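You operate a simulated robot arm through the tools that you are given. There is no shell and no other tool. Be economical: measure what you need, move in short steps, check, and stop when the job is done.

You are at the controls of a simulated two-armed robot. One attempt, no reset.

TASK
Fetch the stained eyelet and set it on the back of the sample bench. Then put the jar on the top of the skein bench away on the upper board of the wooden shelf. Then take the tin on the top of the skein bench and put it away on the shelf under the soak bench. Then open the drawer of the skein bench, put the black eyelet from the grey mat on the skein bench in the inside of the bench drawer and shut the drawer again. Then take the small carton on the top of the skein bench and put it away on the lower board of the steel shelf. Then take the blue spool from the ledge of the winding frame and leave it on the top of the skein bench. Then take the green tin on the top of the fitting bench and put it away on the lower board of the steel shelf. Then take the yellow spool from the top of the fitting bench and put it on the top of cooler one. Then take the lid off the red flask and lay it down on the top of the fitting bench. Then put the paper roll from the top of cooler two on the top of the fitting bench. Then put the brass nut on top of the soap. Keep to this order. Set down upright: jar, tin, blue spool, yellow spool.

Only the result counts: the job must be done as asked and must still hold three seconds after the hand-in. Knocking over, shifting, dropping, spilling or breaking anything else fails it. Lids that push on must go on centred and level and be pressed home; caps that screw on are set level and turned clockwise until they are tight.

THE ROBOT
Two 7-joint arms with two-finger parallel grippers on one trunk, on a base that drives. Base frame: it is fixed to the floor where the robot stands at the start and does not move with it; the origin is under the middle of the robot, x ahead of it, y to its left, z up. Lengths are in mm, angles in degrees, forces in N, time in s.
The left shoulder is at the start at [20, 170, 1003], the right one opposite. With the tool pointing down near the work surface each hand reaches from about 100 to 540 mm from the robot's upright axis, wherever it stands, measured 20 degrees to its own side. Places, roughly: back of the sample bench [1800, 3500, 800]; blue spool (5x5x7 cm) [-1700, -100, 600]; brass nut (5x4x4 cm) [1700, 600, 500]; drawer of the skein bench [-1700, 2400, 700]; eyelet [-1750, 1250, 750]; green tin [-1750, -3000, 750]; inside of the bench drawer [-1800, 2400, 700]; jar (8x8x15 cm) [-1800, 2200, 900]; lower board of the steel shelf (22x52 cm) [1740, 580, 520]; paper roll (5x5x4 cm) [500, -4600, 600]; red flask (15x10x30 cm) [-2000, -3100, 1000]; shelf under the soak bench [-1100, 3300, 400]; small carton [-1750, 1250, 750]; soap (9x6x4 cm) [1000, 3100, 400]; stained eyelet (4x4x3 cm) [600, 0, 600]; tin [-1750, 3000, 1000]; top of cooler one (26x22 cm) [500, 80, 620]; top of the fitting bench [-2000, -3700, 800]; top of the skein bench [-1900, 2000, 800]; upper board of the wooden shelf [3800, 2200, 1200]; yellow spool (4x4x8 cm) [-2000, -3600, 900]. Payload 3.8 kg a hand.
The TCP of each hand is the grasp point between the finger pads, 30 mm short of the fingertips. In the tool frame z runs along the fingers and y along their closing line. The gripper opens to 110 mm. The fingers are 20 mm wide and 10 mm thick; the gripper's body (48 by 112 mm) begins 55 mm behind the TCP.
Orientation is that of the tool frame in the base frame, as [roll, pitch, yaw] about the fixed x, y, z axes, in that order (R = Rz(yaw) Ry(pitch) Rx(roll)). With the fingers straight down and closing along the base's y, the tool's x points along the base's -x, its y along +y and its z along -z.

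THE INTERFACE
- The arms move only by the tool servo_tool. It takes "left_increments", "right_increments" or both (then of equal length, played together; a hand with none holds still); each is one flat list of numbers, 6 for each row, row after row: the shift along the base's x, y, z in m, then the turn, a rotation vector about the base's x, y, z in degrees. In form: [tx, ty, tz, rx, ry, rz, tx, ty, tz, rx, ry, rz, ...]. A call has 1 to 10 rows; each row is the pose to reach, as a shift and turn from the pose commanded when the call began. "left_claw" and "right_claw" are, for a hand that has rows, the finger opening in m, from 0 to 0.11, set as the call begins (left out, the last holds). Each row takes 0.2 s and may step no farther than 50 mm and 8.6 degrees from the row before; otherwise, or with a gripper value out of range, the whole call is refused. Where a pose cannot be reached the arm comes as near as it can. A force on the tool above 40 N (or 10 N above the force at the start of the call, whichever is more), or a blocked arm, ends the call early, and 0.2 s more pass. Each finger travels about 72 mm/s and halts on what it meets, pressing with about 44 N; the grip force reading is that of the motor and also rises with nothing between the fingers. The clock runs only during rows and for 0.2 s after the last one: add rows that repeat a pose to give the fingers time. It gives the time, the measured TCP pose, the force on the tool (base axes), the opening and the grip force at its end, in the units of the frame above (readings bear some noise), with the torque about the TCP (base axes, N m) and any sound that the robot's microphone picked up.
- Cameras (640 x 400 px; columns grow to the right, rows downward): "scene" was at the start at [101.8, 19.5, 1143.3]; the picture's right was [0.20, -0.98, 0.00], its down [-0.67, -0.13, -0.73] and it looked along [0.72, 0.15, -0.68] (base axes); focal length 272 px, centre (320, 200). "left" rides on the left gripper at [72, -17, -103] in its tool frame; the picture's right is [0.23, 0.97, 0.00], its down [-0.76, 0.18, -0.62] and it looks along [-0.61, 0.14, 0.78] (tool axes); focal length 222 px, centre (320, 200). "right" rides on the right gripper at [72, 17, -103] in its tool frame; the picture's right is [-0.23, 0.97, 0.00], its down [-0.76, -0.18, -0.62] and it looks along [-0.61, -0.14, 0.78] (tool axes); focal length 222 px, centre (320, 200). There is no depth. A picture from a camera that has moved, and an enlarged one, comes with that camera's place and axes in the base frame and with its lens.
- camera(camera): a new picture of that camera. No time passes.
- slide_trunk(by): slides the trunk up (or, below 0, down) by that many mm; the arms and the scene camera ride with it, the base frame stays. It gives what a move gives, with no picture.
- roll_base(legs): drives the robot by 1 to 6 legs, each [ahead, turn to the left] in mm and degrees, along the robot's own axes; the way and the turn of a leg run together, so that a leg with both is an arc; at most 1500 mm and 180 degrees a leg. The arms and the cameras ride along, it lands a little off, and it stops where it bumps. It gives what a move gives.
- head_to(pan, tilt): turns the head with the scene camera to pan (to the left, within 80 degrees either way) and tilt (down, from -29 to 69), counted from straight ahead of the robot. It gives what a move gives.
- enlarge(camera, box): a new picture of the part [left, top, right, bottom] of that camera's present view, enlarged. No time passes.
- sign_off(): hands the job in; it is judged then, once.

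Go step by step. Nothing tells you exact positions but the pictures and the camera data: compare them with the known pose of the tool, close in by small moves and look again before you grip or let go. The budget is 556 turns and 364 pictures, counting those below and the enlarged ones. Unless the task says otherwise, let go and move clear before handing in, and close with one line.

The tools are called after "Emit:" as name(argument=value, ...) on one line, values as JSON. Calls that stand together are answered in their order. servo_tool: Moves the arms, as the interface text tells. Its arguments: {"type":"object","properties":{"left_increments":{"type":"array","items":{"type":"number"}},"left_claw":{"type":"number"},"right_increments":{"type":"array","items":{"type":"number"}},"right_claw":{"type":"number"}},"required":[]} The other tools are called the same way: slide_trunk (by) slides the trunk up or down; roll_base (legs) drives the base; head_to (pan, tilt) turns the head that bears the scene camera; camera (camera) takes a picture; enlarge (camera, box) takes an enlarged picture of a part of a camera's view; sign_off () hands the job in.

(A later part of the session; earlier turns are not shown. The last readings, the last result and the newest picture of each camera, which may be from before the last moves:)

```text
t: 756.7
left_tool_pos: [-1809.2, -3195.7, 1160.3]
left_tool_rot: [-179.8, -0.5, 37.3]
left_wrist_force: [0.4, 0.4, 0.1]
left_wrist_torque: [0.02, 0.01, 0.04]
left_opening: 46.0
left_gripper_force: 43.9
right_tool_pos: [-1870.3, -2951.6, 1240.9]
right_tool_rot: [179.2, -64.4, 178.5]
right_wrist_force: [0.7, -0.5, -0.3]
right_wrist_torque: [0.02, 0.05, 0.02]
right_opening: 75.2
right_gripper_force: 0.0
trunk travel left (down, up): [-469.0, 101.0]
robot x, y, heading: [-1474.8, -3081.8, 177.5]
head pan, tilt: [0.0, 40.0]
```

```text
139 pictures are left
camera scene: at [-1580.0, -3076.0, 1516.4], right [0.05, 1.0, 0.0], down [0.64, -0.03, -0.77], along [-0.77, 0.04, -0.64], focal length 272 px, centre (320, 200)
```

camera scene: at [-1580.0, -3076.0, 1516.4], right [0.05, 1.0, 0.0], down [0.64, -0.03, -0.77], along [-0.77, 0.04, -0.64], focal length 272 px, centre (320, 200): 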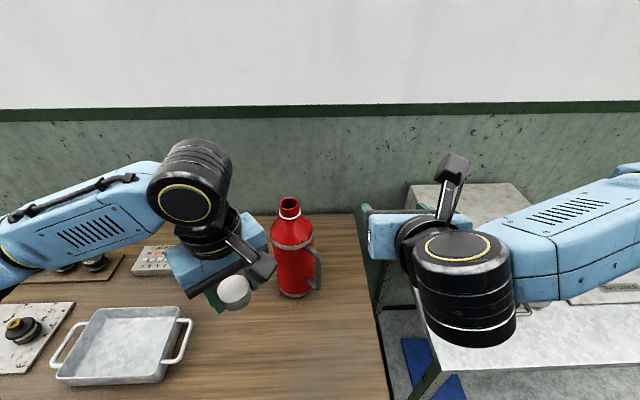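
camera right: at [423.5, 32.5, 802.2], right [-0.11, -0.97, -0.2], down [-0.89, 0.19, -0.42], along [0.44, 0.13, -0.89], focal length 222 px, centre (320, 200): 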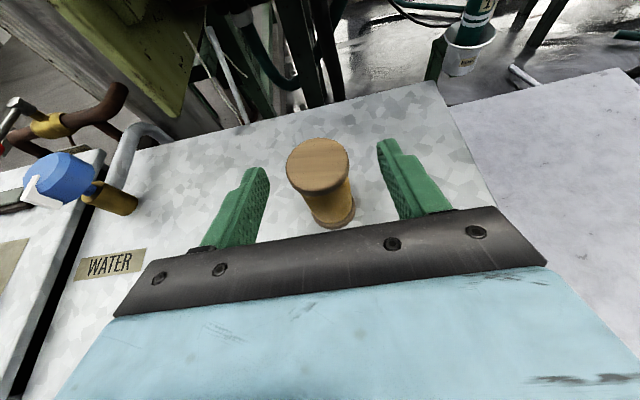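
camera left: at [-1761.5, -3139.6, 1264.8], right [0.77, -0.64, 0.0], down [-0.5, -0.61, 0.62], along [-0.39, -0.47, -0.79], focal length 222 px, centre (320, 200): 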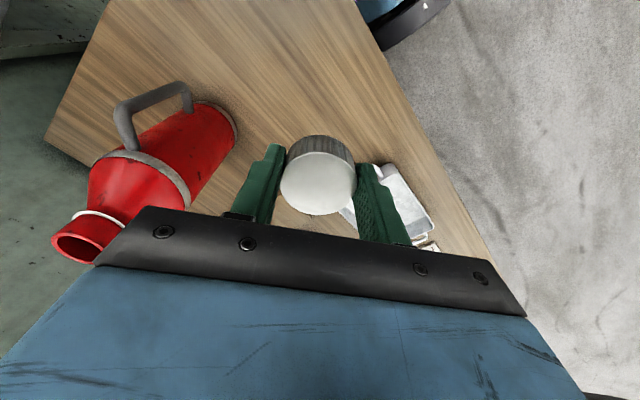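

Emit:
servo_tool(left_increments=[0.005, 0, -0.045, 0, 0, 0, 0.01, 0, -0.09, 0, 0, 0, 0.01, 0, -0.135, 0, 0, 0, 0.01, 0, -0.18, 0, 0, 0, 0.01, 0, -0.22, 0, 0, 0, 0.01, 0, -0.26, 0, 0, 0, 0.01, 0, -0.26, 0, 0, 0])

Emit:
camera(camera="scene")

```text
t: 758.3
left_tool_pos: [-1799.8, -3195.3, 901.6]
left_tool_rot: [-179.8, -0.6, 37.3]
left_wrist_force: [-0.1, -0.7, -0.5]
left_wrist_torque: [0.02, -0.01, 0.01]
left_opening: 45.9
left_gripper_force: 44.1
right_tool_pos: [-1869.7, -2951.8, 1239.9]
right_tool_rot: [179.2, -64.5, 178.4]
right_wrist_force: [-0.3, 0.2, -0.1]
right_wrist_torque: [0.01, 0.02, 0.01]
right_opening: 74.7
right_gripper_force: 0.0
trunk travel left (down, up): [-469.0, 101.0]
robot x, y, heading: [-1475.5, -3081.2, 177.4]
head pan, tilt: [0.0, 40.0]
```

```text
138 pictures are left
camera scene: at [-1580.2, -3076.1, 1516.3], right [0.05, 1.0, 0.0], down [0.64, -0.03, -0.77], along [-0.77, 0.03, -0.64], focal length 272 px, centre (320, 200)
```

scene: 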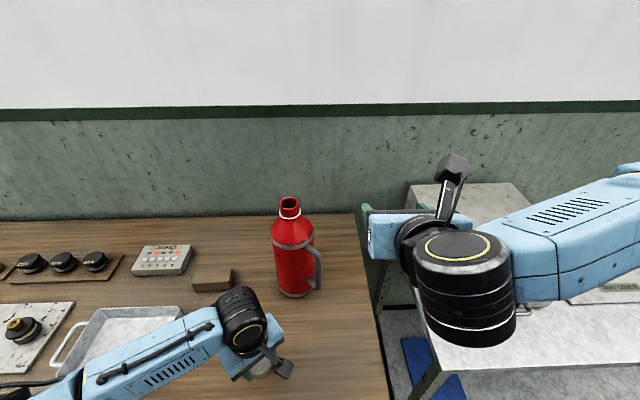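

Emit:
servo_tool(left_increments=[0, 0, -0.008, 0, 0, 0, 0, 0, -0.014, 0, 0, 0])

Emit:
servo_tool(left_increments=[0, 0, -0.005, 0, 0, 0, 0, 0, -0.009, 0, 0, 0])

Emit:
enlarge(camera="scene", box=[60, 240, 340, 400])

```text
t: 758.9
left_tool_pos: [-1799.6, -3195.5, 888.6]
left_tool_rot: [-179.8, -0.5, 37.4]
left_wrist_force: [0.3, -0.6, -0.5]
left_wrist_torque: [0.01, 0.03, 0.0]
left_opening: 45.8
left_gripper_force: 43.5
right_tool_pos: [-1869.3, -2951.0, 1239.5]
right_tool_rot: [179.2, -64.4, 178.5]
right_wrist_force: [-0.3, -0.4, 0.1]
right_wrist_torque: [-0.02, -0.01, 0.02]
right_opening: 75.3
right_gripper_force: 0.0
trunk travel left (down, up): [-469.0, 101.0]
robot x, y, heading: [-1473.0, -3085.4, 177.6]
head pan, tilt: [0.0, 40.0]
```

```text
t: 759.5
left_tool_pos: [-1800.9, -3196.7, 879.3]
left_tool_rot: [-179.8, -0.5, 37.4]
left_wrist_force: [-0.3, 0.1, -0.8]
left_wrist_torque: [0.03, 0.01, 0.0]
left_opening: 46.1
left_gripper_force: 43.9
right_tool_pos: [-1869.6, -2951.9, 1240.4]
right_tool_rot: [179.2, -64.5, 178.5]
right_wrist_force: [0.9, -0.3, -0.8]
right_wrist_torque: [0.02, 0.01, 0.01]
right_opening: 75.1
right_gripper_force: 0.0
trunk travel left (down, up): [-469.0, 101.0]
robot x, y, heading: [-1474.5, -3085.5, 177.4]
head pan, tilt: [0.0, 40.0]
```

```text
2.29 times, centred on (200, 320) of scene
camera zoom: at [-1580.0, -3076.0, 1516.3], right [0.05, 1.0, 0.0], down [0.64, -0.03, -0.77], along [-0.77, 0.03, -0.64], focal length 622 px, centre (594, -74)
```

zoom: 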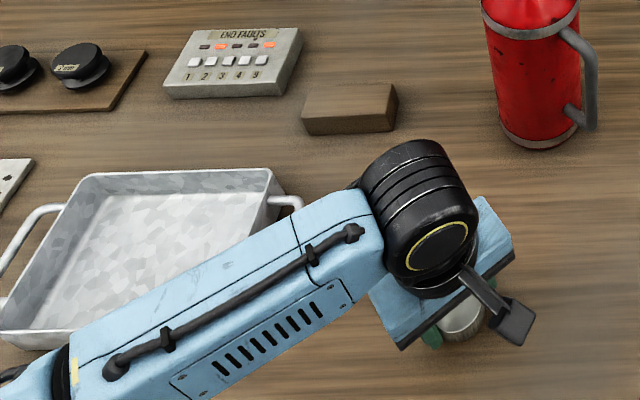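

Emit:
servo_tool(left_increments=[0, 0, -0.004, 0, 0, 0, 0, 0, -0.006, 0, 0, 0])

Emit:
servo_tool(left_increments=[0, 0, -0.003, 0, 0, 0, 0, 0, -0.005, 0, 0, 0])

```text
t: 760.1
left_tool_pos: [-1799.7, -3195.6, 873.1]
left_tool_rot: [-179.8, -0.5, 37.3]
left_wrist_force: [0.6, -0.7, -0.1]
left_wrist_torque: [0.04, 0.05, 0.02]
left_opening: 45.8
left_gripper_force: 44.1
right_tool_pos: [-1870.7, -2952.1, 1240.8]
right_tool_rot: [179.2, -64.5, 178.6]
right_wrist_force: [0.4, 0.1, -0.3]
right_wrist_torque: [0.04, -0.01, -0.01]
right_opening: 74.8
right_gripper_force: 0.1
trunk travel left (down, up): [-469.0, 101.0]
robot x, y, heading: [-1473.0, -3082.1, 177.6]
head pan, tilt: [0.0, 40.0]
```

```text
t: 760.7
left_tool_pos: [-1799.3, -3194.8, 872.3]
left_tool_rot: [-179.5, -0.4, 37.4]
left_wrist_force: [5.4, -5.3, 35.3]
left_wrist_torque: [-0.87, 0.4, 0.11]
left_opening: 46.3
left_gripper_force: 43.9
right_tool_pos: [-1867.6, -2951.3, 1241.0]
right_tool_rot: [179.2, -64.5, 178.5]
right_wrist_force: [0.0, 0.3, -0.4]
right_wrist_torque: [-0.03, -0.03, -0.01]
right_opening: 74.8
right_gripper_force: 0.1
trunk travel left (down, up): [-469.0, 101.0]
robot x, y, heading: [-1473.1, -3085.1, 177.3]
head pan, tilt: [0.0, 40.0]
```

The lid is on the bench. I'll ease off, release, lift and check.

Emit:
servo_tool(left_increments=[0, 0, 0.004, 0, 0, 0, 0, 0, 0.004, 0, 0, 0, 0, 0, 0.004, 0, 0, 0], left_claw=0.075)

Emit:
servo_tool(left_increments=[0, 0, 0.045, 0, 0, 0, 0, 0, 0.09, 0, 0, 0, 0, 0, 0.135, 0, 0, 0, 0, 0, 0.18, 0, 0, 0, 0, 0, 0.22, 0, 0, 0, 0, 0, 0.26, 0, 0, -8, 0.01, -0.02, 0.3, 0, 0, -16, 0.04, -0.04, 0.32, 0, 0, -24, 0.07, -0.06, 0.33, 0, 0, -32, 0.1, -0.08, 0.33, 0, 0, -38])

Emit:
camera(camera="scene")

```text
t: 761.5
left_tool_pos: [-1799.9, -3196.5, 871.3]
left_tool_rot: [-179.9, -0.6, 37.4]
left_wrist_force: [-0.3, 0.4, 0.1]
left_wrist_torque: [0.02, 0.01, -0.01]
left_opening: 74.8
left_gripper_force: 0.1
right_tool_pos: [-1870.5, -2952.2, 1239.8]
right_tool_rot: [179.1, -64.4, 178.5]
right_wrist_force: [1.0, 1.2, -0.2]
right_wrist_torque: [-0.02, 0.01, 0.0]
right_opening: 75.0
right_gripper_force: 0.1
trunk travel left (down, up): [-469.0, 101.0]
robot x, y, heading: [-1470.5, -3084.5, 177.4]
head pan, tilt: [0.0, 40.0]
```

```text
t: 763.7
left_tool_pos: [-1746.0, -3267.8, 1203.1]
left_tool_rot: [-179.8, -0.6, -0.8]
left_wrist_force: [0.1, 0.7, 0.0]
left_wrist_torque: [0.02, 0.0, -0.05]
left_opening: 74.9
left_gripper_force: 0.1
left hand out of reach, approached as far as the arm can: row 9, 10
right_tool_pos: [-1869.9, -2953.0, 1240.6]
right_tool_rot: [179.0, -64.4, 178.6]
right_wrist_force: [-0.1, 0.2, 0.7]
right_wrist_torque: [0.02, -0.01, -0.06]
right_opening: 74.9
right_gripper_force: 0.0
trunk travel left (down, up): [-469.0, 101.0]
robot x, y, heading: [-1470.4, -3081.3, 177.3]
head pan, tilt: [0.0, 40.0]
```

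```text
136 pictures are left
camera scene: at [-1579.8, -3076.7, 1516.3], right [0.05, 1.0, 0.0], down [0.64, -0.03, -0.77], along [-0.77, 0.04, -0.64], focal length 272 px, centre (320, 200)
```

scene: 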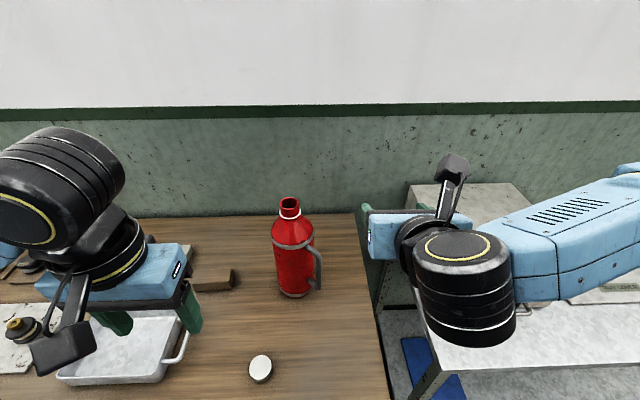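

The lid lies on the bench. Next I'll back off and drive to cooler two for the paper roll.

Emit:
roll_base(legs=[[-700, 0], [0, 93], [1450, 0], [0, 90]])

Emit:
head_to(pan=0, tilt=30)

Emit:
camera(camera="scene")

```text
t: 782.0
left_tool_pos: [-490.2, -4349.8, 1203.4]
left_tool_rot: [-179.9, -0.7, -176.5]
left_wrist_force: [-0.1, -0.7, 0.1]
left_wrist_torque: [0.01, -0.01, -0.02]
left_opening: 75.0
left_gripper_force: 0.1
right_tool_pos: [-342.3, -4656.8, 1240.5]
right_tool_rot: [179.2, -64.4, 2.6]
right_wrist_force: [0.5, -0.1, -0.8]
right_wrist_torque: [0.01, 0.01, -0.01]
right_opening: 75.0
right_gripper_force: 0.0
trunk travel left (down, up): [-469.0, 101.0]
robot x, y, heading: [-747.4, -4552.5, 1.5]
head pan, tilt: [0.0, 40.0]
```

```text
t: 782.7
left_tool_pos: [-492.5, -4350.5, 1203.8]
left_tool_rot: [-179.7, -0.6, -176.6]
left_wrist_force: [0.4, 0.3, 0.1]
left_wrist_torque: [0.02, -0.01, 0.0]
left_opening: 74.8
left_gripper_force: 0.1
right_tool_pos: [-344.2, -4655.6, 1240.5]
right_tool_rot: [179.2, -64.3, 2.6]
right_wrist_force: [0.0, -0.6, 0.8]
right_wrist_torque: [0.0, -0.03, 0.02]
right_opening: 75.0
right_gripper_force: 0.0
trunk travel left (down, up): [-469.0, 101.0]
robot x, y, heading: [-747.7, -4551.1, 1.5]
head pan, tilt: [0.0, 30.0]
```

```text
135 pictures are left
camera scene: at [-637.8, -4546.7, 1531.6], right [0.03, -1.0, 0.0], down [-0.5, -0.01, -0.87], along [0.87, 0.02, -0.5], focal length 272 px, centre (320, 200)
```

scene: 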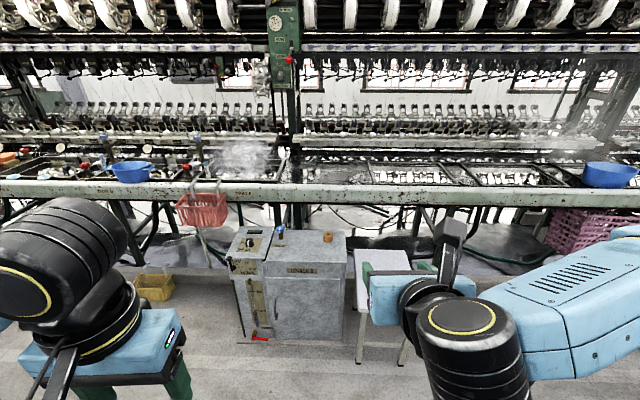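

The paper roll is at about [514, -4562] on cooler two. I'll lower the trunk and bring the right hand in line.

Emit:
slide_trunk(by=-400)

Emit:
servo_tool(right_increments=[0.03, 0.015, -0.03, 0, 0, 0, 0.06, 0.03, -0.06, 0, 0, 0, 0.09, 0.045, -0.09, 0, 0, 0, 0.12, 0.06, -0.12, 0, 0, 0, 0.14, 0.07, -0.15, 0, 0, 0, 0.14, 0.07, -0.15, 0, 0, 0], right_claw=0.08)

Emit:
roll_base(legs=[[580, 0]])

Emit:
camera(camera="right")

Emit:
camera(camera="scene")

```text
t: 786.5
left_tool_pos: [-490.2, -4350.7, 803.7]
left_tool_rot: [-179.7, -0.6, -176.4]
left_wrist_force: [-0.9, -0.3, -0.6]
left_wrist_torque: [-0.01, 0.05, 0.02]
left_opening: 74.9
left_gripper_force: 0.0
right_tool_pos: [-343.3, -4657.0, 841.7]
right_tool_rot: [179.2, -64.3, 2.6]
right_wrist_force: [-0.8, -0.5, 0.1]
right_wrist_torque: [0.01, -0.03, 0.03]
right_opening: 75.1
right_gripper_force: 0.1
trunk travel left (down, up): [-69.0, 501.0]
robot x, y, heading: [-750.9, -4554.8, 1.3]
head pan, tilt: [0.0, 30.0]
```

```text
t: 788.0
left_tool_pos: [-490.3, -4349.2, 803.0]
left_tool_rot: [-179.8, -0.6, -176.5]
left_wrist_force: [0.3, 0.6, 1.2]
left_wrist_torque: [0.0, 0.02, 0.02]
left_opening: 74.9
left_gripper_force: 0.0
right_tool_pos: [-203.2, -4586.9, 689.6]
right_tool_rot: [179.1, -64.4, 2.5]
right_wrist_force: [-0.3, -0.2, 0.0]
right_wrist_torque: [-0.01, 0.0, -0.03]
right_opening: 80.3
right_gripper_force: 0.0
trunk travel left (down, up): [-69.0, 501.0]
robot x, y, heading: [-753.3, -4551.5, 1.4]
head pan, tilt: [0.0, 30.0]
```

```text
t: 791.2
left_tool_pos: [89.8, -4340.7, 803.2]
left_tool_rot: [-179.8, -0.6, -177.1]
left_wrist_force: [0.3, 0.7, 0.4]
left_wrist_torque: [0.01, -0.03, -0.03]
left_opening: 75.2
left_gripper_force: 0.1
right_tool_pos: [374.7, -4580.4, 689.2]
right_tool_rot: [179.2, -64.4, 2.0]
right_wrist_force: [0.3, -0.2, 0.4]
right_wrist_torque: [-0.01, 0.03, -0.04]
right_opening: 80.1
right_gripper_force: 0.0
trunk travel left (down, up): [-69.0, 501.0]
robot x, y, heading: [-174.2, -4546.1, 1.0]
head pan, tilt: [0.0, 30.0]
```

```text
134 pictures are left
camera right: at [314.1, -4597.4, 798.7], right [-0.08, -0.98, -0.2], down [-0.89, 0.16, -0.42], along [0.44, 0.15, -0.89], focal length 222 px, centre (320, 200)
```

right: 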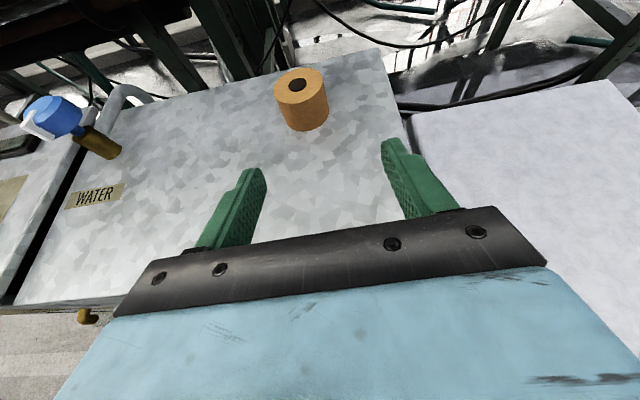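

```text
133 pictures are left
camera scene: at [-59.9, -4536.2, 1131.7], right [0.01, -1.0, 0.0], down [-0.5, -0.01, -0.87], along [0.87, 0.01, -0.5], focal length 272 px, centre (320, 200)
```

scene: 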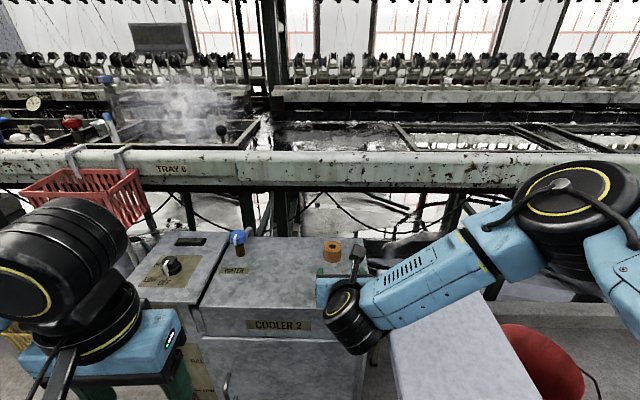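

Emit:
servo_tool(right_increments=[0.01, 0.01, -0.015, 0, 0, 0, 0.03, 0.015, -0.028, 0, 0, 0, 0.06, 0.016, -0.029, 0, 0, 0, 0.06, 0.016, -0.029, 0, 0, 0])

Emit:
camera(camera="right")

```text
t: 792.2
left_tool_pos: [89.9, -4340.9, 804.1]
left_tool_rot: [-179.9, -0.6, -177.1]
left_wrist_force: [-0.3, -0.7, 0.4]
left_wrist_torque: [-0.01, -0.01, 0.0]
left_opening: 74.9
left_gripper_force: 0.0
right_tool_pos: [433.6, -4562.2, 659.2]
right_tool_rot: [179.1, -64.5, 2.0]
right_wrist_force: [0.5, -0.4, -0.2]
right_wrist_torque: [-0.01, 0.02, 0.0]
right_opening: 80.0
right_gripper_force: 0.1
trunk travel left (down, up): [-69.0, 501.0]
robot x, y, heading: [-171.5, -4541.4, 0.8]
head pan, tilt: [0.0, 30.0]
```

```text
132 pictures are left
camera right: at [372.8, -4579.9, 768.1], right [-0.08, -0.98, -0.2], down [-0.9, 0.16, -0.42], along [0.44, 0.15, -0.89], focal length 222 px, centre (320, 200)
```

right: 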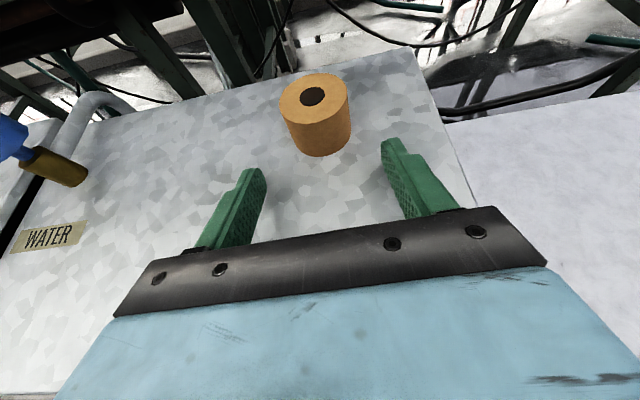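

Emit:
servo_tool(right_increments=[0.03, -0.001, 0, 0, 0, 0, 0.062, -0.002, 0, 0, 0, 0, 0.062, -0.002, 0, 0, 0, 0])

Emit:
camera(camera="right")

Emit:
servo_tool(right_increments=[0, 0, 0, 0, 0, 0, 0, 0, 0, 0, 0, 0, 0, 0, 0, 0, 0, 0, 0, 0, 0, 0, 0, 0], right_claw=0.03)

Emit:
slide_trunk(by=100)

Emit:
camera(camera="right")

```text
t: 793.0
left_tool_pos: [89.5, -4341.2, 803.2]
left_tool_rot: [-179.8, -0.6, -177.1]
left_wrist_force: [-0.5, 0.0, -0.1]
left_wrist_torque: [0.01, -0.02, -0.04]
left_opening: 74.8
left_gripper_force: 0.1
right_tool_pos: [494.2, -4567.1, 659.2]
right_tool_rot: [179.1, -64.4, 2.1]
right_wrist_force: [-0.4, -0.7, -0.9]
right_wrist_torque: [-0.02, -0.03, -0.06]
right_opening: 80.0
right_gripper_force: 0.1
trunk travel left (down, up): [-69.0, 501.0]
robot x, y, heading: [-170.7, -4539.6, 1.1]
head pan, tilt: [0.0, 30.0]
```

```text
131 pictures are left
camera right: at [434.2, -4583.6, 768.2], right [-0.08, -0.98, -0.2], down [-0.89, 0.15, -0.42], along [0.44, 0.15, -0.89], focal length 222 px, centre (320, 200)
```

right: 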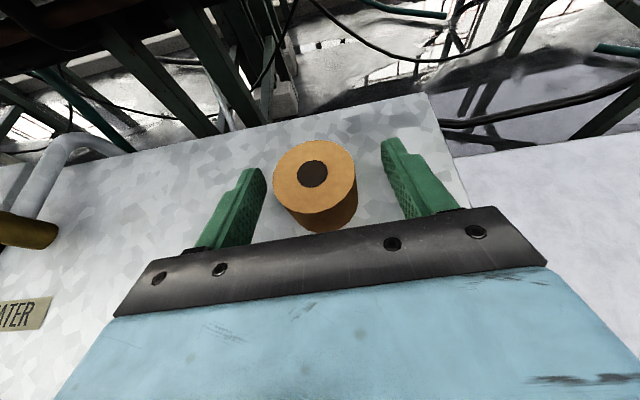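

```text
t: 794.0
left_tool_pos: [89.6, -4341.3, 804.6]
left_tool_rot: [-179.9, -0.7, -177.1]
left_wrist_force: [-0.3, 1.0, 1.0]
left_wrist_torque: [0.0, -0.01, 0.0]
left_opening: 75.2
left_gripper_force: 0.1
right_tool_pos: [494.1, -4567.5, 658.7]
right_tool_rot: [179.2, -64.3, 2.0]
right_wrist_force: [0.1, 0.6, -0.4]
right_wrist_torque: [0.0, -0.01, 0.03]
right_opening: 46.8
right_gripper_force: 44.3
trunk travel left (down, up): [-69.0, 501.0]
robot x, y, heading: [-173.7, -4542.0, 1.4]
head pan, tilt: [0.0, 30.0]
```

```text
t: 795.4
left_tool_pos: [89.2, -4341.9, 903.7]
left_tool_rot: [-179.7, -0.6, -177.1]
left_wrist_force: [0.3, -0.1, -0.5]
left_wrist_torque: [0.0, 0.0, 0.01]
left_opening: 75.1
left_gripper_force: 0.1
right_tool_pos: [495.0, -4566.2, 758.5]
right_tool_rot: [179.2, -64.4, 2.0]
right_wrist_force: [0.3, -0.7, -1.1]
right_wrist_torque: [0.0, -0.01, -0.01]
right_opening: 46.4
right_gripper_force: 43.8
trunk travel left (down, up): [-169.0, 401.0]
robot x, y, heading: [-167.2, -4540.0, 0.9]
head pan, tilt: [0.0, 30.0]
```

```text
130 pictures are left
camera right: at [434.0, -4583.8, 867.8], right [-0.08, -0.98, -0.2], down [-0.89, 0.16, -0.42], along [0.44, 0.15, -0.89], focal length 222 px, centre (320, 200)
```

right: 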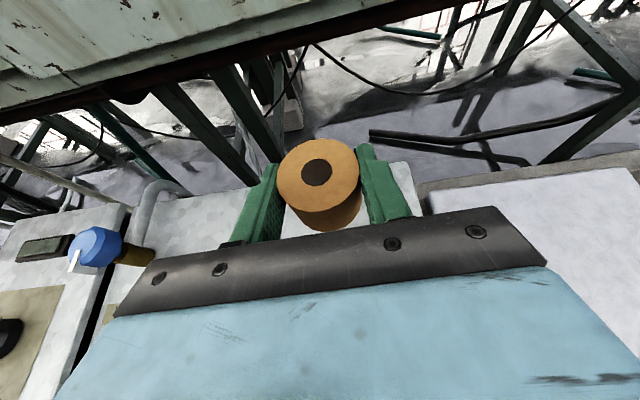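

Held. I'm carrying it to the fitting bench spot where the green tin stood.

Emit:
roll_base(legs=[[-580, 0], [0, 89], [1480, 0], [0, 89]])

Emit:
slide_trunk(by=200)

Emit:
camera(camera="scene")

```text
t: 813.2
left_tool_pos: [-953.2, -3225.2, 903.5]
left_tool_rot: [-179.8, -0.6, -1.8]
left_wrist_force: [1.0, 0.1, -0.7]
left_wrist_torque: [0.0, 0.01, 0.0]
left_opening: 74.9
left_gripper_force: 0.1
right_tool_pos: [-1339.6, -2967.5, 760.5]
right_tool_rot: [179.0, -64.4, 177.6]
right_wrist_force: [0.0, -0.3, -0.1]
right_wrist_torque: [-0.05, 0.01, 0.01]
right_opening: 46.2
right_gripper_force: 43.9
trunk travel left (down, up): [-169.0, 401.0]
robot x, y, heading: [-677.8, -3047.3, 176.3]
head pan, tilt: [0.0, 30.0]
```

```text
t: 815.4
left_tool_pos: [-953.1, -3223.6, 1102.6]
left_tool_rot: [-179.8, -0.7, -1.7]
left_wrist_force: [-0.7, 0.8, -0.4]
left_wrist_torque: [0.0, -0.03, -0.03]
left_opening: 75.0
left_gripper_force: 0.1
right_tool_pos: [-1339.9, -2967.0, 958.6]
right_tool_rot: [179.1, -64.4, 177.5]
right_wrist_force: [-0.1, -0.1, -0.2]
right_wrist_torque: [-0.03, 0.02, 0.02]
right_opening: 46.5
right_gripper_force: 44.0
trunk travel left (down, up): [-369.0, 201.0]
robot x, y, heading: [-677.1, -3046.8, 176.1]
head pan, tilt: [0.0, 30.0]
```

```text
129 pictures are left
camera scene: at [-790.0, -3036.4, 1431.6], right [0.06, 1.0, 0.0], down [0.5, -0.03, -0.87], along [-0.86, 0.06, -0.5], focal length 272 px, centre (320, 200)
```

scene: 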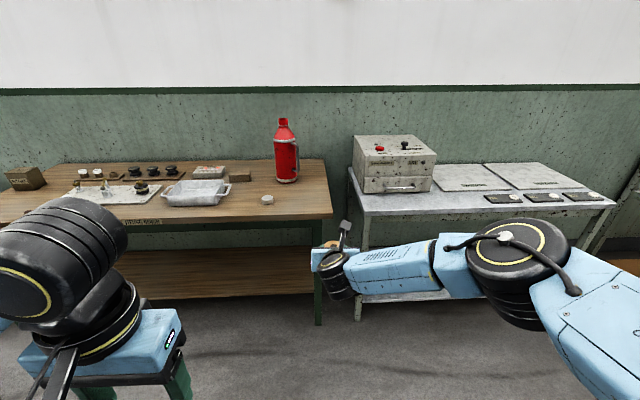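

Emit:
roll_base(legs=[[0, 6.8], [445, 0]])

Emit:
camera(camera="right")

```text
t: 818.6
left_tool_pos: [-1376.4, -3286.4, 1102.9]
left_tool_rot: [-179.9, -0.7, 5.7]
left_wrist_force: [-0.3, 0.5, 0.7]
left_wrist_torque: [-0.02, 0.0, -0.02]
left_opening: 74.9
left_gripper_force: 0.1
right_tool_pos: [-1793.1, -3080.3, 958.2]
right_tool_rot: [179.1, -64.4, -175.0]
right_wrist_force: [0.2, -0.2, -0.9]
right_wrist_torque: [0.01, 0.03, 0.01]
right_opening: 46.2
right_gripper_force: 43.8
trunk travel left (down, up): [-369.0, 201.0]
robot x, y, heading: [-1123.7, -3073.9, -176.3]
head pan, tilt: [0.0, 30.0]
```

```text
128 pictures are left
camera right: at [-1731.5, -3059.7, 1067.9], right [0.03, 0.98, -0.2], down [0.9, -0.11, -0.42], along [-0.43, -0.17, -0.89], focal length 222 px, centre (320, 200)
```

right: 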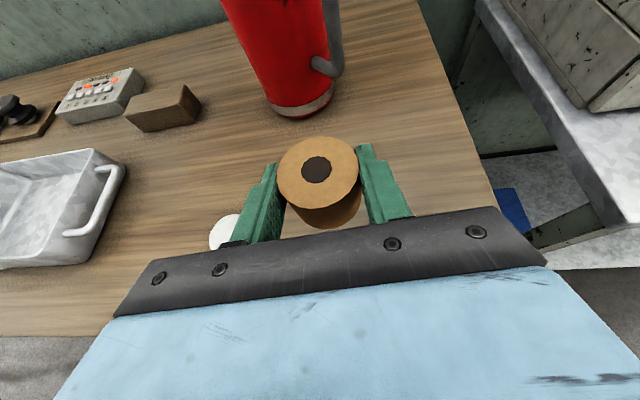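

Emit:
slide_trunk(by=-78)

Emit:
slide_trunk(by=-8)

```text
t: 819.8
left_tool_pos: [-1375.3, -3285.1, 1025.5]
left_tool_rot: [-179.8, -0.6, 5.7]
left_wrist_force: [0.7, 0.2, 0.6]
left_wrist_torque: [-0.03, -0.02, 0.0]
left_opening: 74.9
left_gripper_force: 0.1
right_tool_pos: [-1791.2, -3081.1, 882.0]
right_tool_rot: [179.2, -64.4, -175.1]
right_wrist_force: [0.4, -0.3, -0.3]
right_wrist_torque: [-0.01, -0.02, -0.04]
right_opening: 46.4
right_gripper_force: 44.1
trunk travel left (down, up): [-291.0, 279.0]
robot x, y, heading: [-1126.0, -3069.8, -176.3]
head pan, tilt: [0.0, 30.0]
```

```text
t: 820.4
left_tool_pos: [-1375.1, -3283.8, 1017.2]
left_tool_rot: [-179.8, -0.7, 5.6]
left_wrist_force: [-0.1, -0.2, -0.4]
left_wrist_torque: [-0.01, 0.02, 0.0]
left_opening: 74.6
left_gripper_force: 0.0
right_tool_pos: [-1793.5, -3081.1, 873.0]
right_tool_rot: [179.1, -64.5, -175.1]
right_wrist_force: [0.3, -0.6, 0.0]
right_wrist_torque: [0.03, -0.01, -0.03]
right_opening: 46.4
right_gripper_force: 44.0
trunk travel left (down, up): [-283.0, 287.0]
robot x, y, heading: [-1127.0, -3074.2, -176.4]
head pan, tilt: [0.0, 30.0]
```

Emit:
slide_trunk(by=-5)

Emit:
slide_trunk(by=-3)

```text
t: 820.9
left_tool_pos: [-1375.2, -3284.9, 1013.5]
left_tool_rot: [-179.8, -0.6, 5.7]
left_wrist_force: [0.1, 0.1, 0.2]
left_wrist_torque: [0.03, 0.02, 0.02]
left_opening: 75.0
left_gripper_force: 0.0
right_tool_pos: [-1793.0, -3080.9, 869.9]
right_tool_rot: [179.2, -64.6, -175.2]
right_wrist_force: [-0.2, -0.1, 6.5]
right_wrist_torque: [-0.1, -0.01, -0.01]
right_opening: 46.2
right_gripper_force: 43.3
trunk travel left (down, up): [-278.0, 292.0]
robot x, y, heading: [-1128.2, -3072.1, -176.2]
head pan, tilt: [0.0, 30.0]
```

```text
t: 821.4
left_tool_pos: [-1373.7, -3285.1, 1011.4]
left_tool_rot: [-179.8, -0.5, 5.8]
left_wrist_force: [0.6, -0.5, 0.0]
left_wrist_torque: [-0.01, 0.0, 0.0]
left_opening: 74.9
left_gripper_force: 0.1
right_tool_pos: [-1791.9, -3080.6, 868.3]
right_tool_rot: [179.2, -64.9, -175.2]
right_wrist_force: [-0.1, -0.4, 22.0]
right_wrist_torque: [-0.11, -0.08, 0.01]
right_opening: 46.5
right_gripper_force: 44.5
trunk travel left (down, up): [-275.0, 295.0]
robot x, y, heading: [-1127.6, -3073.4, -176.3]
head pan, tilt: [0.0, 30.0]
```

The roll is on the bench. I'll ease up, release and back off.

Emit:
slide_trunk(by=3)

Emit:
servo_tool(right_increments=[0, 0, 0, 0, 0, 0, 0, 0, 0, 0, 0, 0, 0, 0, 0, 0, 0, 0], right_claw=0.075)

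Emit:
roll_base(legs=[[-450, 0]])

Emit:
enlarge(camera="scene", box=[150, 100, 430, 270])

```text
t: 822.0
left_tool_pos: [-1374.9, -3285.7, 1012.8]
left_tool_rot: [-179.7, -0.6, 5.6]
left_wrist_force: [0.2, 0.5, 0.2]
left_wrist_torque: [0.01, 0.01, -0.01]
left_opening: 75.0
left_gripper_force: 0.0
right_tool_pos: [-1792.5, -3080.7, 867.9]
right_tool_rot: [179.1, -64.6, -175.0]
right_wrist_force: [-6.5, -2.3, 15.6]
right_wrist_torque: [-0.14, 0.24, -0.01]
right_opening: 46.5
right_gripper_force: 44.2
trunk travel left (down, up): [-278.0, 292.0]
robot x, y, heading: [-1128.0, -3071.6, -176.4]
head pan, tilt: [0.0, 30.0]
```

```text
t: 822.8
left_tool_pos: [-1376.1, -3286.6, 1013.3]
left_tool_rot: [-179.8, -0.6, 5.7]
left_wrist_force: [0.8, 0.0, 0.3]
left_wrist_torque: [-0.01, 0.02, 0.0]
left_opening: 75.1
left_gripper_force: 0.2
right_tool_pos: [-1792.1, -3079.9, 868.0]
right_tool_rot: [179.1, -64.3, -175.1]
right_wrist_force: [0.1, 0.2, -0.4]
right_wrist_torque: [0.0, -0.01, -0.04]
right_opening: 75.0
right_gripper_force: 0.0
trunk travel left (down, up): [-278.0, 292.0]
robot x, y, heading: [-1125.5, -3075.8, -176.1]
head pan, tilt: [0.0, 30.0]
```

```text
t: 825.5
left_tool_pos: [-929.4, -3255.9, 1013.3]
left_tool_rot: [-179.8, -0.6, 5.5]
left_wrist_force: [-0.1, 0.7, 0.2]
left_wrist_torque: [0.01, 0.03, 0.01]
left_opening: 74.8
left_gripper_force: 0.0
right_tool_pos: [-1344.3, -3050.7, 867.7]
right_tool_rot: [179.2, -64.4, -175.3]
right_wrist_force: [0.1, 0.3, 0.1]
right_wrist_torque: [-0.02, -0.01, -0.01]
right_opening: 75.0
right_gripper_force: 0.1
trunk travel left (down, up): [-278.0, 292.0]
robot x, y, heading: [-677.2, -3045.3, -176.6]
head pan, tilt: [0.0, 30.0]
```

```text
2.29 times, centred on (290, 185) of scene
camera zoom: at [-789.9, -3049.0, 1340.7], right [-0.06, 1.0, 0.0], down [0.5, 0.03, -0.87], along [-0.86, -0.05, -0.5], focal length 622 px, centre (389, 234)
```

zoom: 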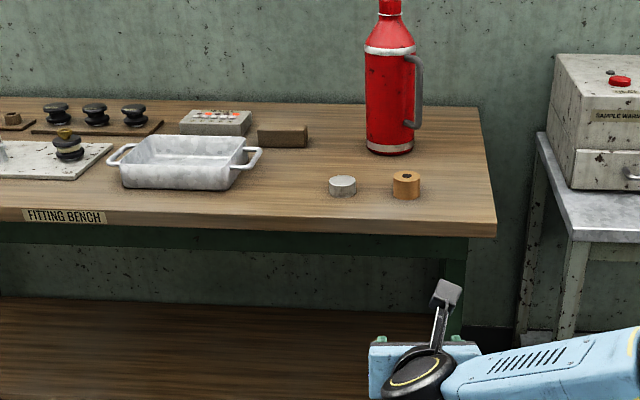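

Ten tasks are done. The last one is the brass nut, so back to the steel shelf.

Emit:
roll_base(legs=[[0, -93], [1500, 0], [1500, 0], [1450, 0]])

Emit:
roll_base(legs=[[0, -90], [1250, 0], [1080, 0], [0, -90]])

Emit:
slide_trunk(by=-180)

Emit:
head_to(pan=0, tilt=30)

Emit:
camera(camera="scene")

```text
t: 851.0
left_tool_pos: [-795.4, 1739.4, 1012.5]
left_tool_rot: [-179.8, -0.6, -89.4]
left_wrist_force: [-1.0, -0.9, -0.2]
left_wrist_torque: [0.01, 0.0, 0.01]
left_opening: 74.9
left_gripper_force: 0.1
right_tool_pos: [-553.6, 2135.5, 868.4]
right_tool_rot: [179.0, -64.4, 89.8]
right_wrist_force: [0.3, 0.2, 0.3]
right_wrist_torque: [0.03, 0.02, 0.01]
right_opening: 74.9
right_gripper_force: 0.1
trunk travel left (down, up): [-278.0, 292.0]
robot x, y, heading: [-603.5, 1472.1, 88.5]
head pan, tilt: [0.0, 30.0]
```

```text
t: 870.0
left_tool_pos: [1904.1, 1174.6, 1012.8]
left_tool_rot: [-179.8, -0.6, 90.0]
left_wrist_force: [0.0, -0.7, 0.0]
left_wrist_torque: [0.0, 0.01, 0.0]
left_opening: 74.9
left_gripper_force: 0.2
right_tool_pos: [1658.2, 780.1, 867.5]
right_tool_rot: [179.1, -64.3, -90.8]
right_wrist_force: [0.1, 0.2, 0.3]
right_wrist_torque: [-0.01, 0.0, -0.02]
right_opening: 74.9
right_gripper_force: 0.0
trunk travel left (down, up): [-278.0, 292.0]
robot x, y, heading: [1719.8, 1443.5, -92.4]
head pan, tilt: [0.0, 30.0]
```

```text
t: 872.0
left_tool_pos: [1904.3, 1174.2, 832.9]
left_tool_rot: [-179.8, -0.6, 90.1]
left_wrist_force: [0.6, 0.2, -0.7]
left_wrist_torque: [-0.02, 0.01, 0.01]
left_opening: 74.8
left_gripper_force: 0.0
right_tool_pos: [1659.2, 780.9, 688.4]
right_tool_rot: [179.3, -64.5, -90.9]
right_wrist_force: [0.0, 0.2, 0.0]
right_wrist_torque: [-0.01, 0.01, 0.0]
right_opening: 74.9
right_gripper_force: 0.1
trunk travel left (down, up): [-98.0, 472.0]
robot x, y, heading: [1717.4, 1445.7, -91.7]
head pan, tilt: [0.0, 30.0]
```

```text
t: 872.6
left_tool_pos: [1904.9, 1173.5, 832.3]
left_tool_rot: [-179.8, -0.5, 90.0]
left_wrist_force: [-0.1, 0.3, 0.2]
left_wrist_torque: [0.03, -0.01, 0.0]
left_opening: 74.7
left_gripper_force: 0.0
right_tool_pos: [1659.5, 779.1, 687.3]
right_tool_rot: [179.1, -64.4, -91.0]
right_wrist_force: [-1.0, -0.3, -0.6]
right_wrist_torque: [0.0, -0.02, 0.01]
right_opening: 75.1
right_gripper_force: 0.0
trunk travel left (down, up): [-98.0, 472.0]
robot x, y, heading: [1716.6, 1442.0, -92.1]
head pan, tilt: [0.0, 30.0]
```

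```text
126 pictures are left
camera scene: at [1713.6, 1335.4, 1160.7], right [-1.0, 0.04, 0.0], down [0.02, 0.5, -0.87], along [-0.03, -0.87, -0.5], focal length 272 px, centre (320, 200)
```

scene: 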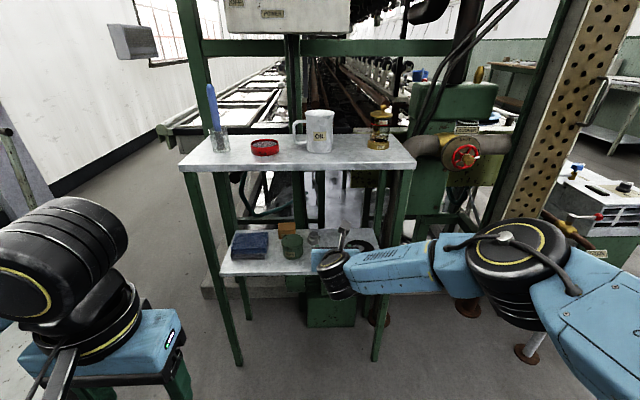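

Emit:
camera(camera="right")

```text
125 pictures are left
camera right: at [1644.7, 843.2, 797.2], right [-0.97, 0.13, -0.2], down [0.2, 0.89, -0.42], along [0.12, -0.45, -0.89], focal length 222 px, centre (320, 200)
```

right: 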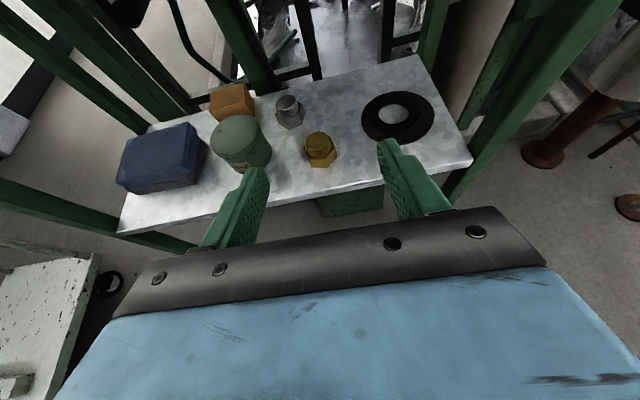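

The nut is at [1669, 643]. I'll lower in front of the board, then drive in.

Emit:
slide_trunk(by=-97)

Emit:
servo_tool(right_increments=[0.004, 0.03, -0.01, 0, 0, 0, 0.008, 0.06, -0.02, 0, 0, 0, 0.012, 0.08, -0.032, 0, 0, 0, 0.012, 0.08, -0.032, 0, 0, 0])

Emit:
roll_base(legs=[[140, 0]])

Emit:
camera(camera="right")

```text
t: 874.0
left_tool_pos: [1904.3, 1173.3, 735.5]
left_tool_rot: [-179.9, -0.6, 90.0]
left_wrist_force: [-0.5, 0.6, -0.5]
left_wrist_torque: [-0.01, -0.01, 0.03]
left_opening: 74.8
left_gripper_force: 0.0
right_tool_pos: [1659.5, 779.1, 591.3]
right_tool_rot: [179.2, -64.5, -90.9]
right_wrist_force: [0.0, -0.7, -0.1]
right_wrist_torque: [0.02, -0.02, -0.01]
right_opening: 75.1
right_gripper_force: 0.1
trunk travel left (down, up): [-1.0, 569.0]
robot x, y, heading: [1720.5, 1444.7, -92.2]
head pan, tilt: [0.0, 30.0]
```

```text
t: 875.0
left_tool_pos: [1904.1, 1173.7, 736.6]
left_tool_rot: [-179.9, -0.6, 89.9]
left_wrist_force: [0.5, 0.6, -0.6]
left_wrist_torque: [0.02, 0.0, -0.01]
left_opening: 75.0
left_gripper_force: 0.0
right_tool_pos: [1668.8, 858.4, 558.0]
right_tool_rot: [179.2, -64.4, -90.9]
right_wrist_force: [0.2, 0.1, 0.4]
right_wrist_torque: [-0.03, 0.03, -0.01]
right_opening: 74.7
right_gripper_force: 0.1
trunk travel left (down, up): [-1.0, 569.0]
robot x, y, heading: [1717.5, 1441.1, -92.0]
head pan, tilt: [0.0, 30.0]
```

```text
t: 876.3
left_tool_pos: [1899.8, 1034.4, 736.6]
left_tool_rot: [-179.9, -0.6, 89.9]
left_wrist_force: [-0.9, 0.4, -0.7]
left_wrist_torque: [0.01, 0.03, -0.01]
left_opening: 74.7
left_gripper_force: 0.1
right_tool_pos: [1665.6, 719.0, 559.1]
right_tool_rot: [179.1, -64.5, -90.8]
right_wrist_force: [-0.4, -0.1, 0.2]
right_wrist_torque: [-0.01, 0.0, -0.01]
right_opening: 74.9
right_gripper_force: 0.0
trunk travel left (down, up): [-1.0, 569.0]
robot x, y, heading: [1715.9, 1306.6, -91.6]
head pan, tilt: [0.0, 30.0]
```

```text
124 pictures are left
camera right: at [1651.6, 782.1, 668.6], right [-0.97, 0.12, -0.2], down [0.2, 0.89, -0.42], along [0.12, -0.45, -0.89], focal length 222 px, centre (320, 200)
```

right: 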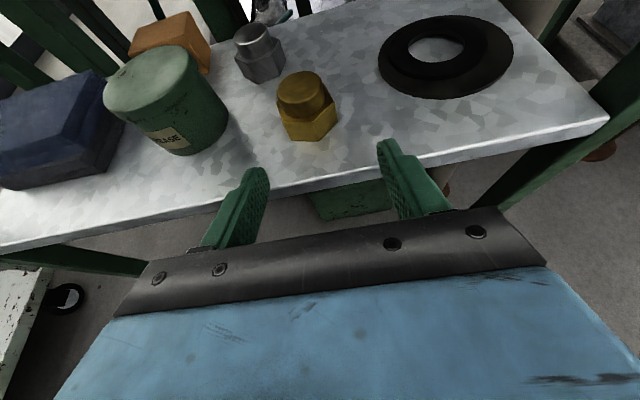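

Emit:
servo_tool(right_increments=[0.002, -0.025, 0, 0, 0, 0, 0.002, -0.05, 0, 0, 0, 0, 0.002, -0.064, 0, 0, 0, 0, 0.002, -0.064, 0, 0, 0, 0])

Emit:
camera(camera="right")

```text
t: 877.3
left_tool_pos: [1900.3, 1033.8, 735.9]
left_tool_rot: [-179.7, -0.6, 90.1]
left_wrist_force: [0.5, -0.5, 0.0]
left_wrist_torque: [-0.02, 0.02, 0.0]
left_opening: 75.2
left_gripper_force: 0.0
right_tool_pos: [1667.8, 654.9, 558.4]
right_tool_rot: [179.1, -64.5, -90.8]
right_wrist_force: [0.2, 0.6, -0.2]
right_wrist_torque: [0.02, -0.02, -0.04]
right_opening: 74.9
right_gripper_force: 0.0
trunk travel left (down, up): [-1.0, 569.0]
robot x, y, heading: [1713.3, 1306.2, -91.9]
head pan, tilt: [0.0, 30.0]
```

```text
123 pictures are left
camera right: at [1654.0, 717.6, 668.5], right [-0.97, 0.12, -0.2], down [0.2, 0.89, -0.42], along [0.12, -0.45, -0.89], focal length 222 px, centre (320, 200)
```

right: 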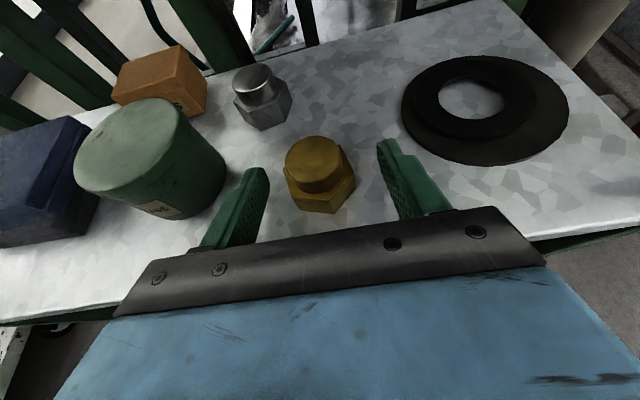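

Emit:
servo_tool(right_increments=[0, -0.004, -0.002, 0, 0, 0, 0, -0.004, -0.002, 0, 0, 0, 0, -0.004, -0.002, 0, 0, 0, 0, -0.004, -0.002, 0, 0, 0], right_claw=0.025)

Emit:
slide_trunk(by=70)

Emit:
camera(camera="right")

```text
t: 878.3
left_tool_pos: [1900.4, 1034.5, 736.1]
left_tool_rot: [-179.9, -0.5, 90.0]
left_wrist_force: [0.1, 0.4, -0.1]
left_wrist_torque: [0.02, 0.02, -0.03]
left_opening: 75.2
left_gripper_force: 0.1
right_tool_pos: [1668.0, 651.5, 558.4]
right_tool_rot: [179.2, -64.4, -90.8]
right_wrist_force: [0.7, -0.6, 1.0]
right_wrist_torque: [-0.07, -0.05, 0.02]
right_opening: 39.6
right_gripper_force: 44.4
trunk travel left (down, up): [-1.0, 569.0]
robot x, y, heading: [1715.7, 1304.2, -91.9]
head pan, tilt: [0.0, 30.0]
```

```text
t: 879.4
left_tool_pos: [1899.7, 1033.6, 804.9]
left_tool_rot: [-179.8, -0.7, 90.0]
left_wrist_force: [-0.6, 0.1, 0.1]
left_wrist_torque: [-0.01, -0.03, 0.01]
left_opening: 75.0
left_gripper_force: 0.1
right_tool_pos: [1669.3, 650.4, 627.4]
right_tool_rot: [179.1, -64.4, -90.9]
right_wrist_force: [-0.3, 0.3, -2.5]
right_wrist_torque: [0.03, 0.0, 0.0]
right_opening: 39.5
right_gripper_force: 44.7
trunk travel left (down, up): [-71.0, 499.0]
robot x, y, heading: [1710.7, 1304.4, -92.0]
head pan, tilt: [0.0, 30.0]
```

```text
122 pictures are left
camera right: at [1654.7, 713.9, 736.5], right [-0.97, 0.12, -0.2], down [0.2, 0.89, -0.42], along [0.12, -0.45, -0.89], focal length 222 px, centre (320, 200)
```

right: 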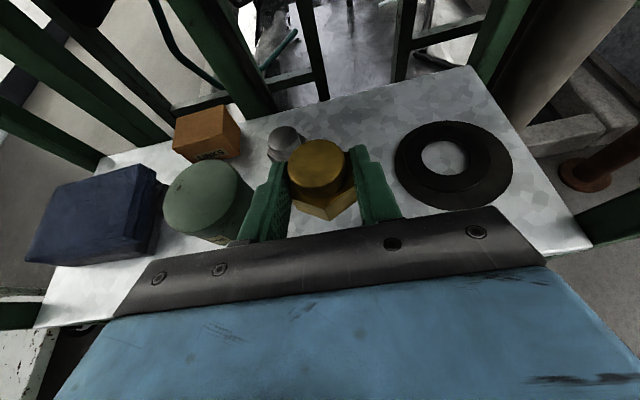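

Held across the flats. Now to the soap under the bench near [1000, 3100].

Emit:
roll_base(legs=[[-450, 0], [0, -88], [690, 0], [0, -90]])

Emit:
head_to(pan=0, tilt=25)

Emit:
camera(camera="scene")

```text
t: 893.1
left_tool_pos: [855.0, 2024.4, 805.2]
left_tool_rot: [-179.8, -0.5, -88.6]
left_wrist_force: [-0.5, 0.0, -0.4]
left_wrist_torque: [-0.03, -0.02, 0.03]
left_opening: 75.0
left_gripper_force: 0.1
right_tool_pos: [1079.5, 2410.5, 628.3]
right_tool_rot: [179.1, -64.4, 90.3]
right_wrist_force: [-0.4, -0.6, -1.2]
right_wrist_torque: [-0.04, 0.03, -0.03]
right_opening: 39.2
right_gripper_force: 43.9
trunk travel left (down, up): [-71.0, 499.0]
robot x, y, heading: [1047.1, 1750.8, 89.2]
head pan, tilt: [0.0, 30.0]
```

```text
t: 893.8
left_tool_pos: [856.4, 2022.9, 805.8]
left_tool_rot: [-179.9, -0.7, -88.8]
left_wrist_force: [0.5, -0.3, -0.4]
left_wrist_torque: [0.0, 0.01, 0.0]
left_opening: 75.0
left_gripper_force: 0.1
right_tool_pos: [1078.3, 2410.4, 627.0]
right_tool_rot: [179.2, -64.4, 90.5]
right_wrist_force: [-0.4, 0.6, -1.3]
right_wrist_torque: [-0.05, 0.04, 0.0]
right_opening: 39.3
right_gripper_force: 44.1
trunk travel left (down, up): [-71.0, 499.0]
robot x, y, heading: [1047.6, 1759.1, 89.4]
head pan, tilt: [0.0, 25.0]
```

```text
121 pictures are left
camera scene: at [1048.8, 1874.0, 1141.6], right [1.0, -0.01, 0.0], down [-0.01, -0.42, -0.91], along [0.01, 0.91, -0.42], focal length 272 px, centre (320, 200)
```

scene: 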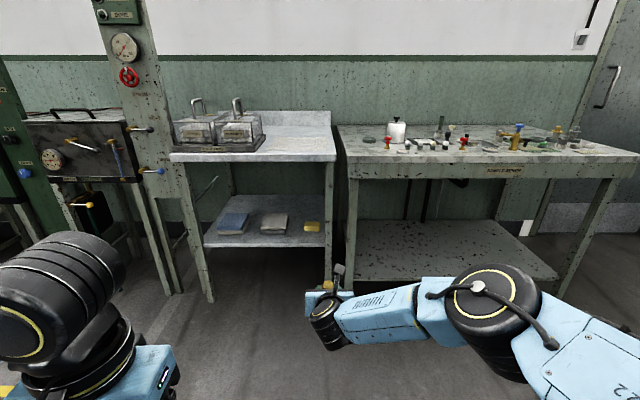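

Emit:
enlarge(camera="scene", box=[170, 130, 360, 310])

```text
2.22 times, centred on (265, 220) of scene
camera zoom: at [1048.8, 1874.0, 1141.6], right [1.0, -0.01, 0.0], down [-0.01, -0.42, -0.91], along [0.01, 0.91, -0.42], focal length 605 px, centre (442, 156)
```

zoom: 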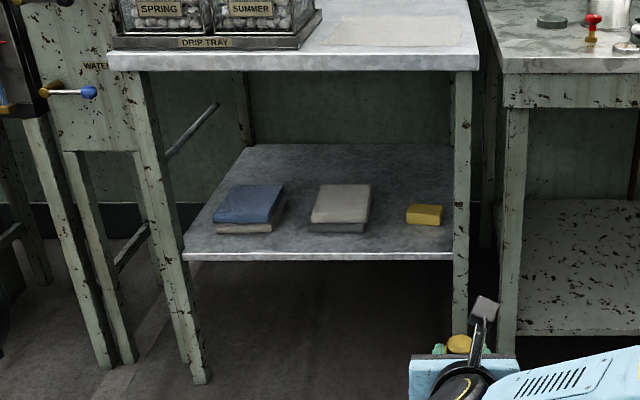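

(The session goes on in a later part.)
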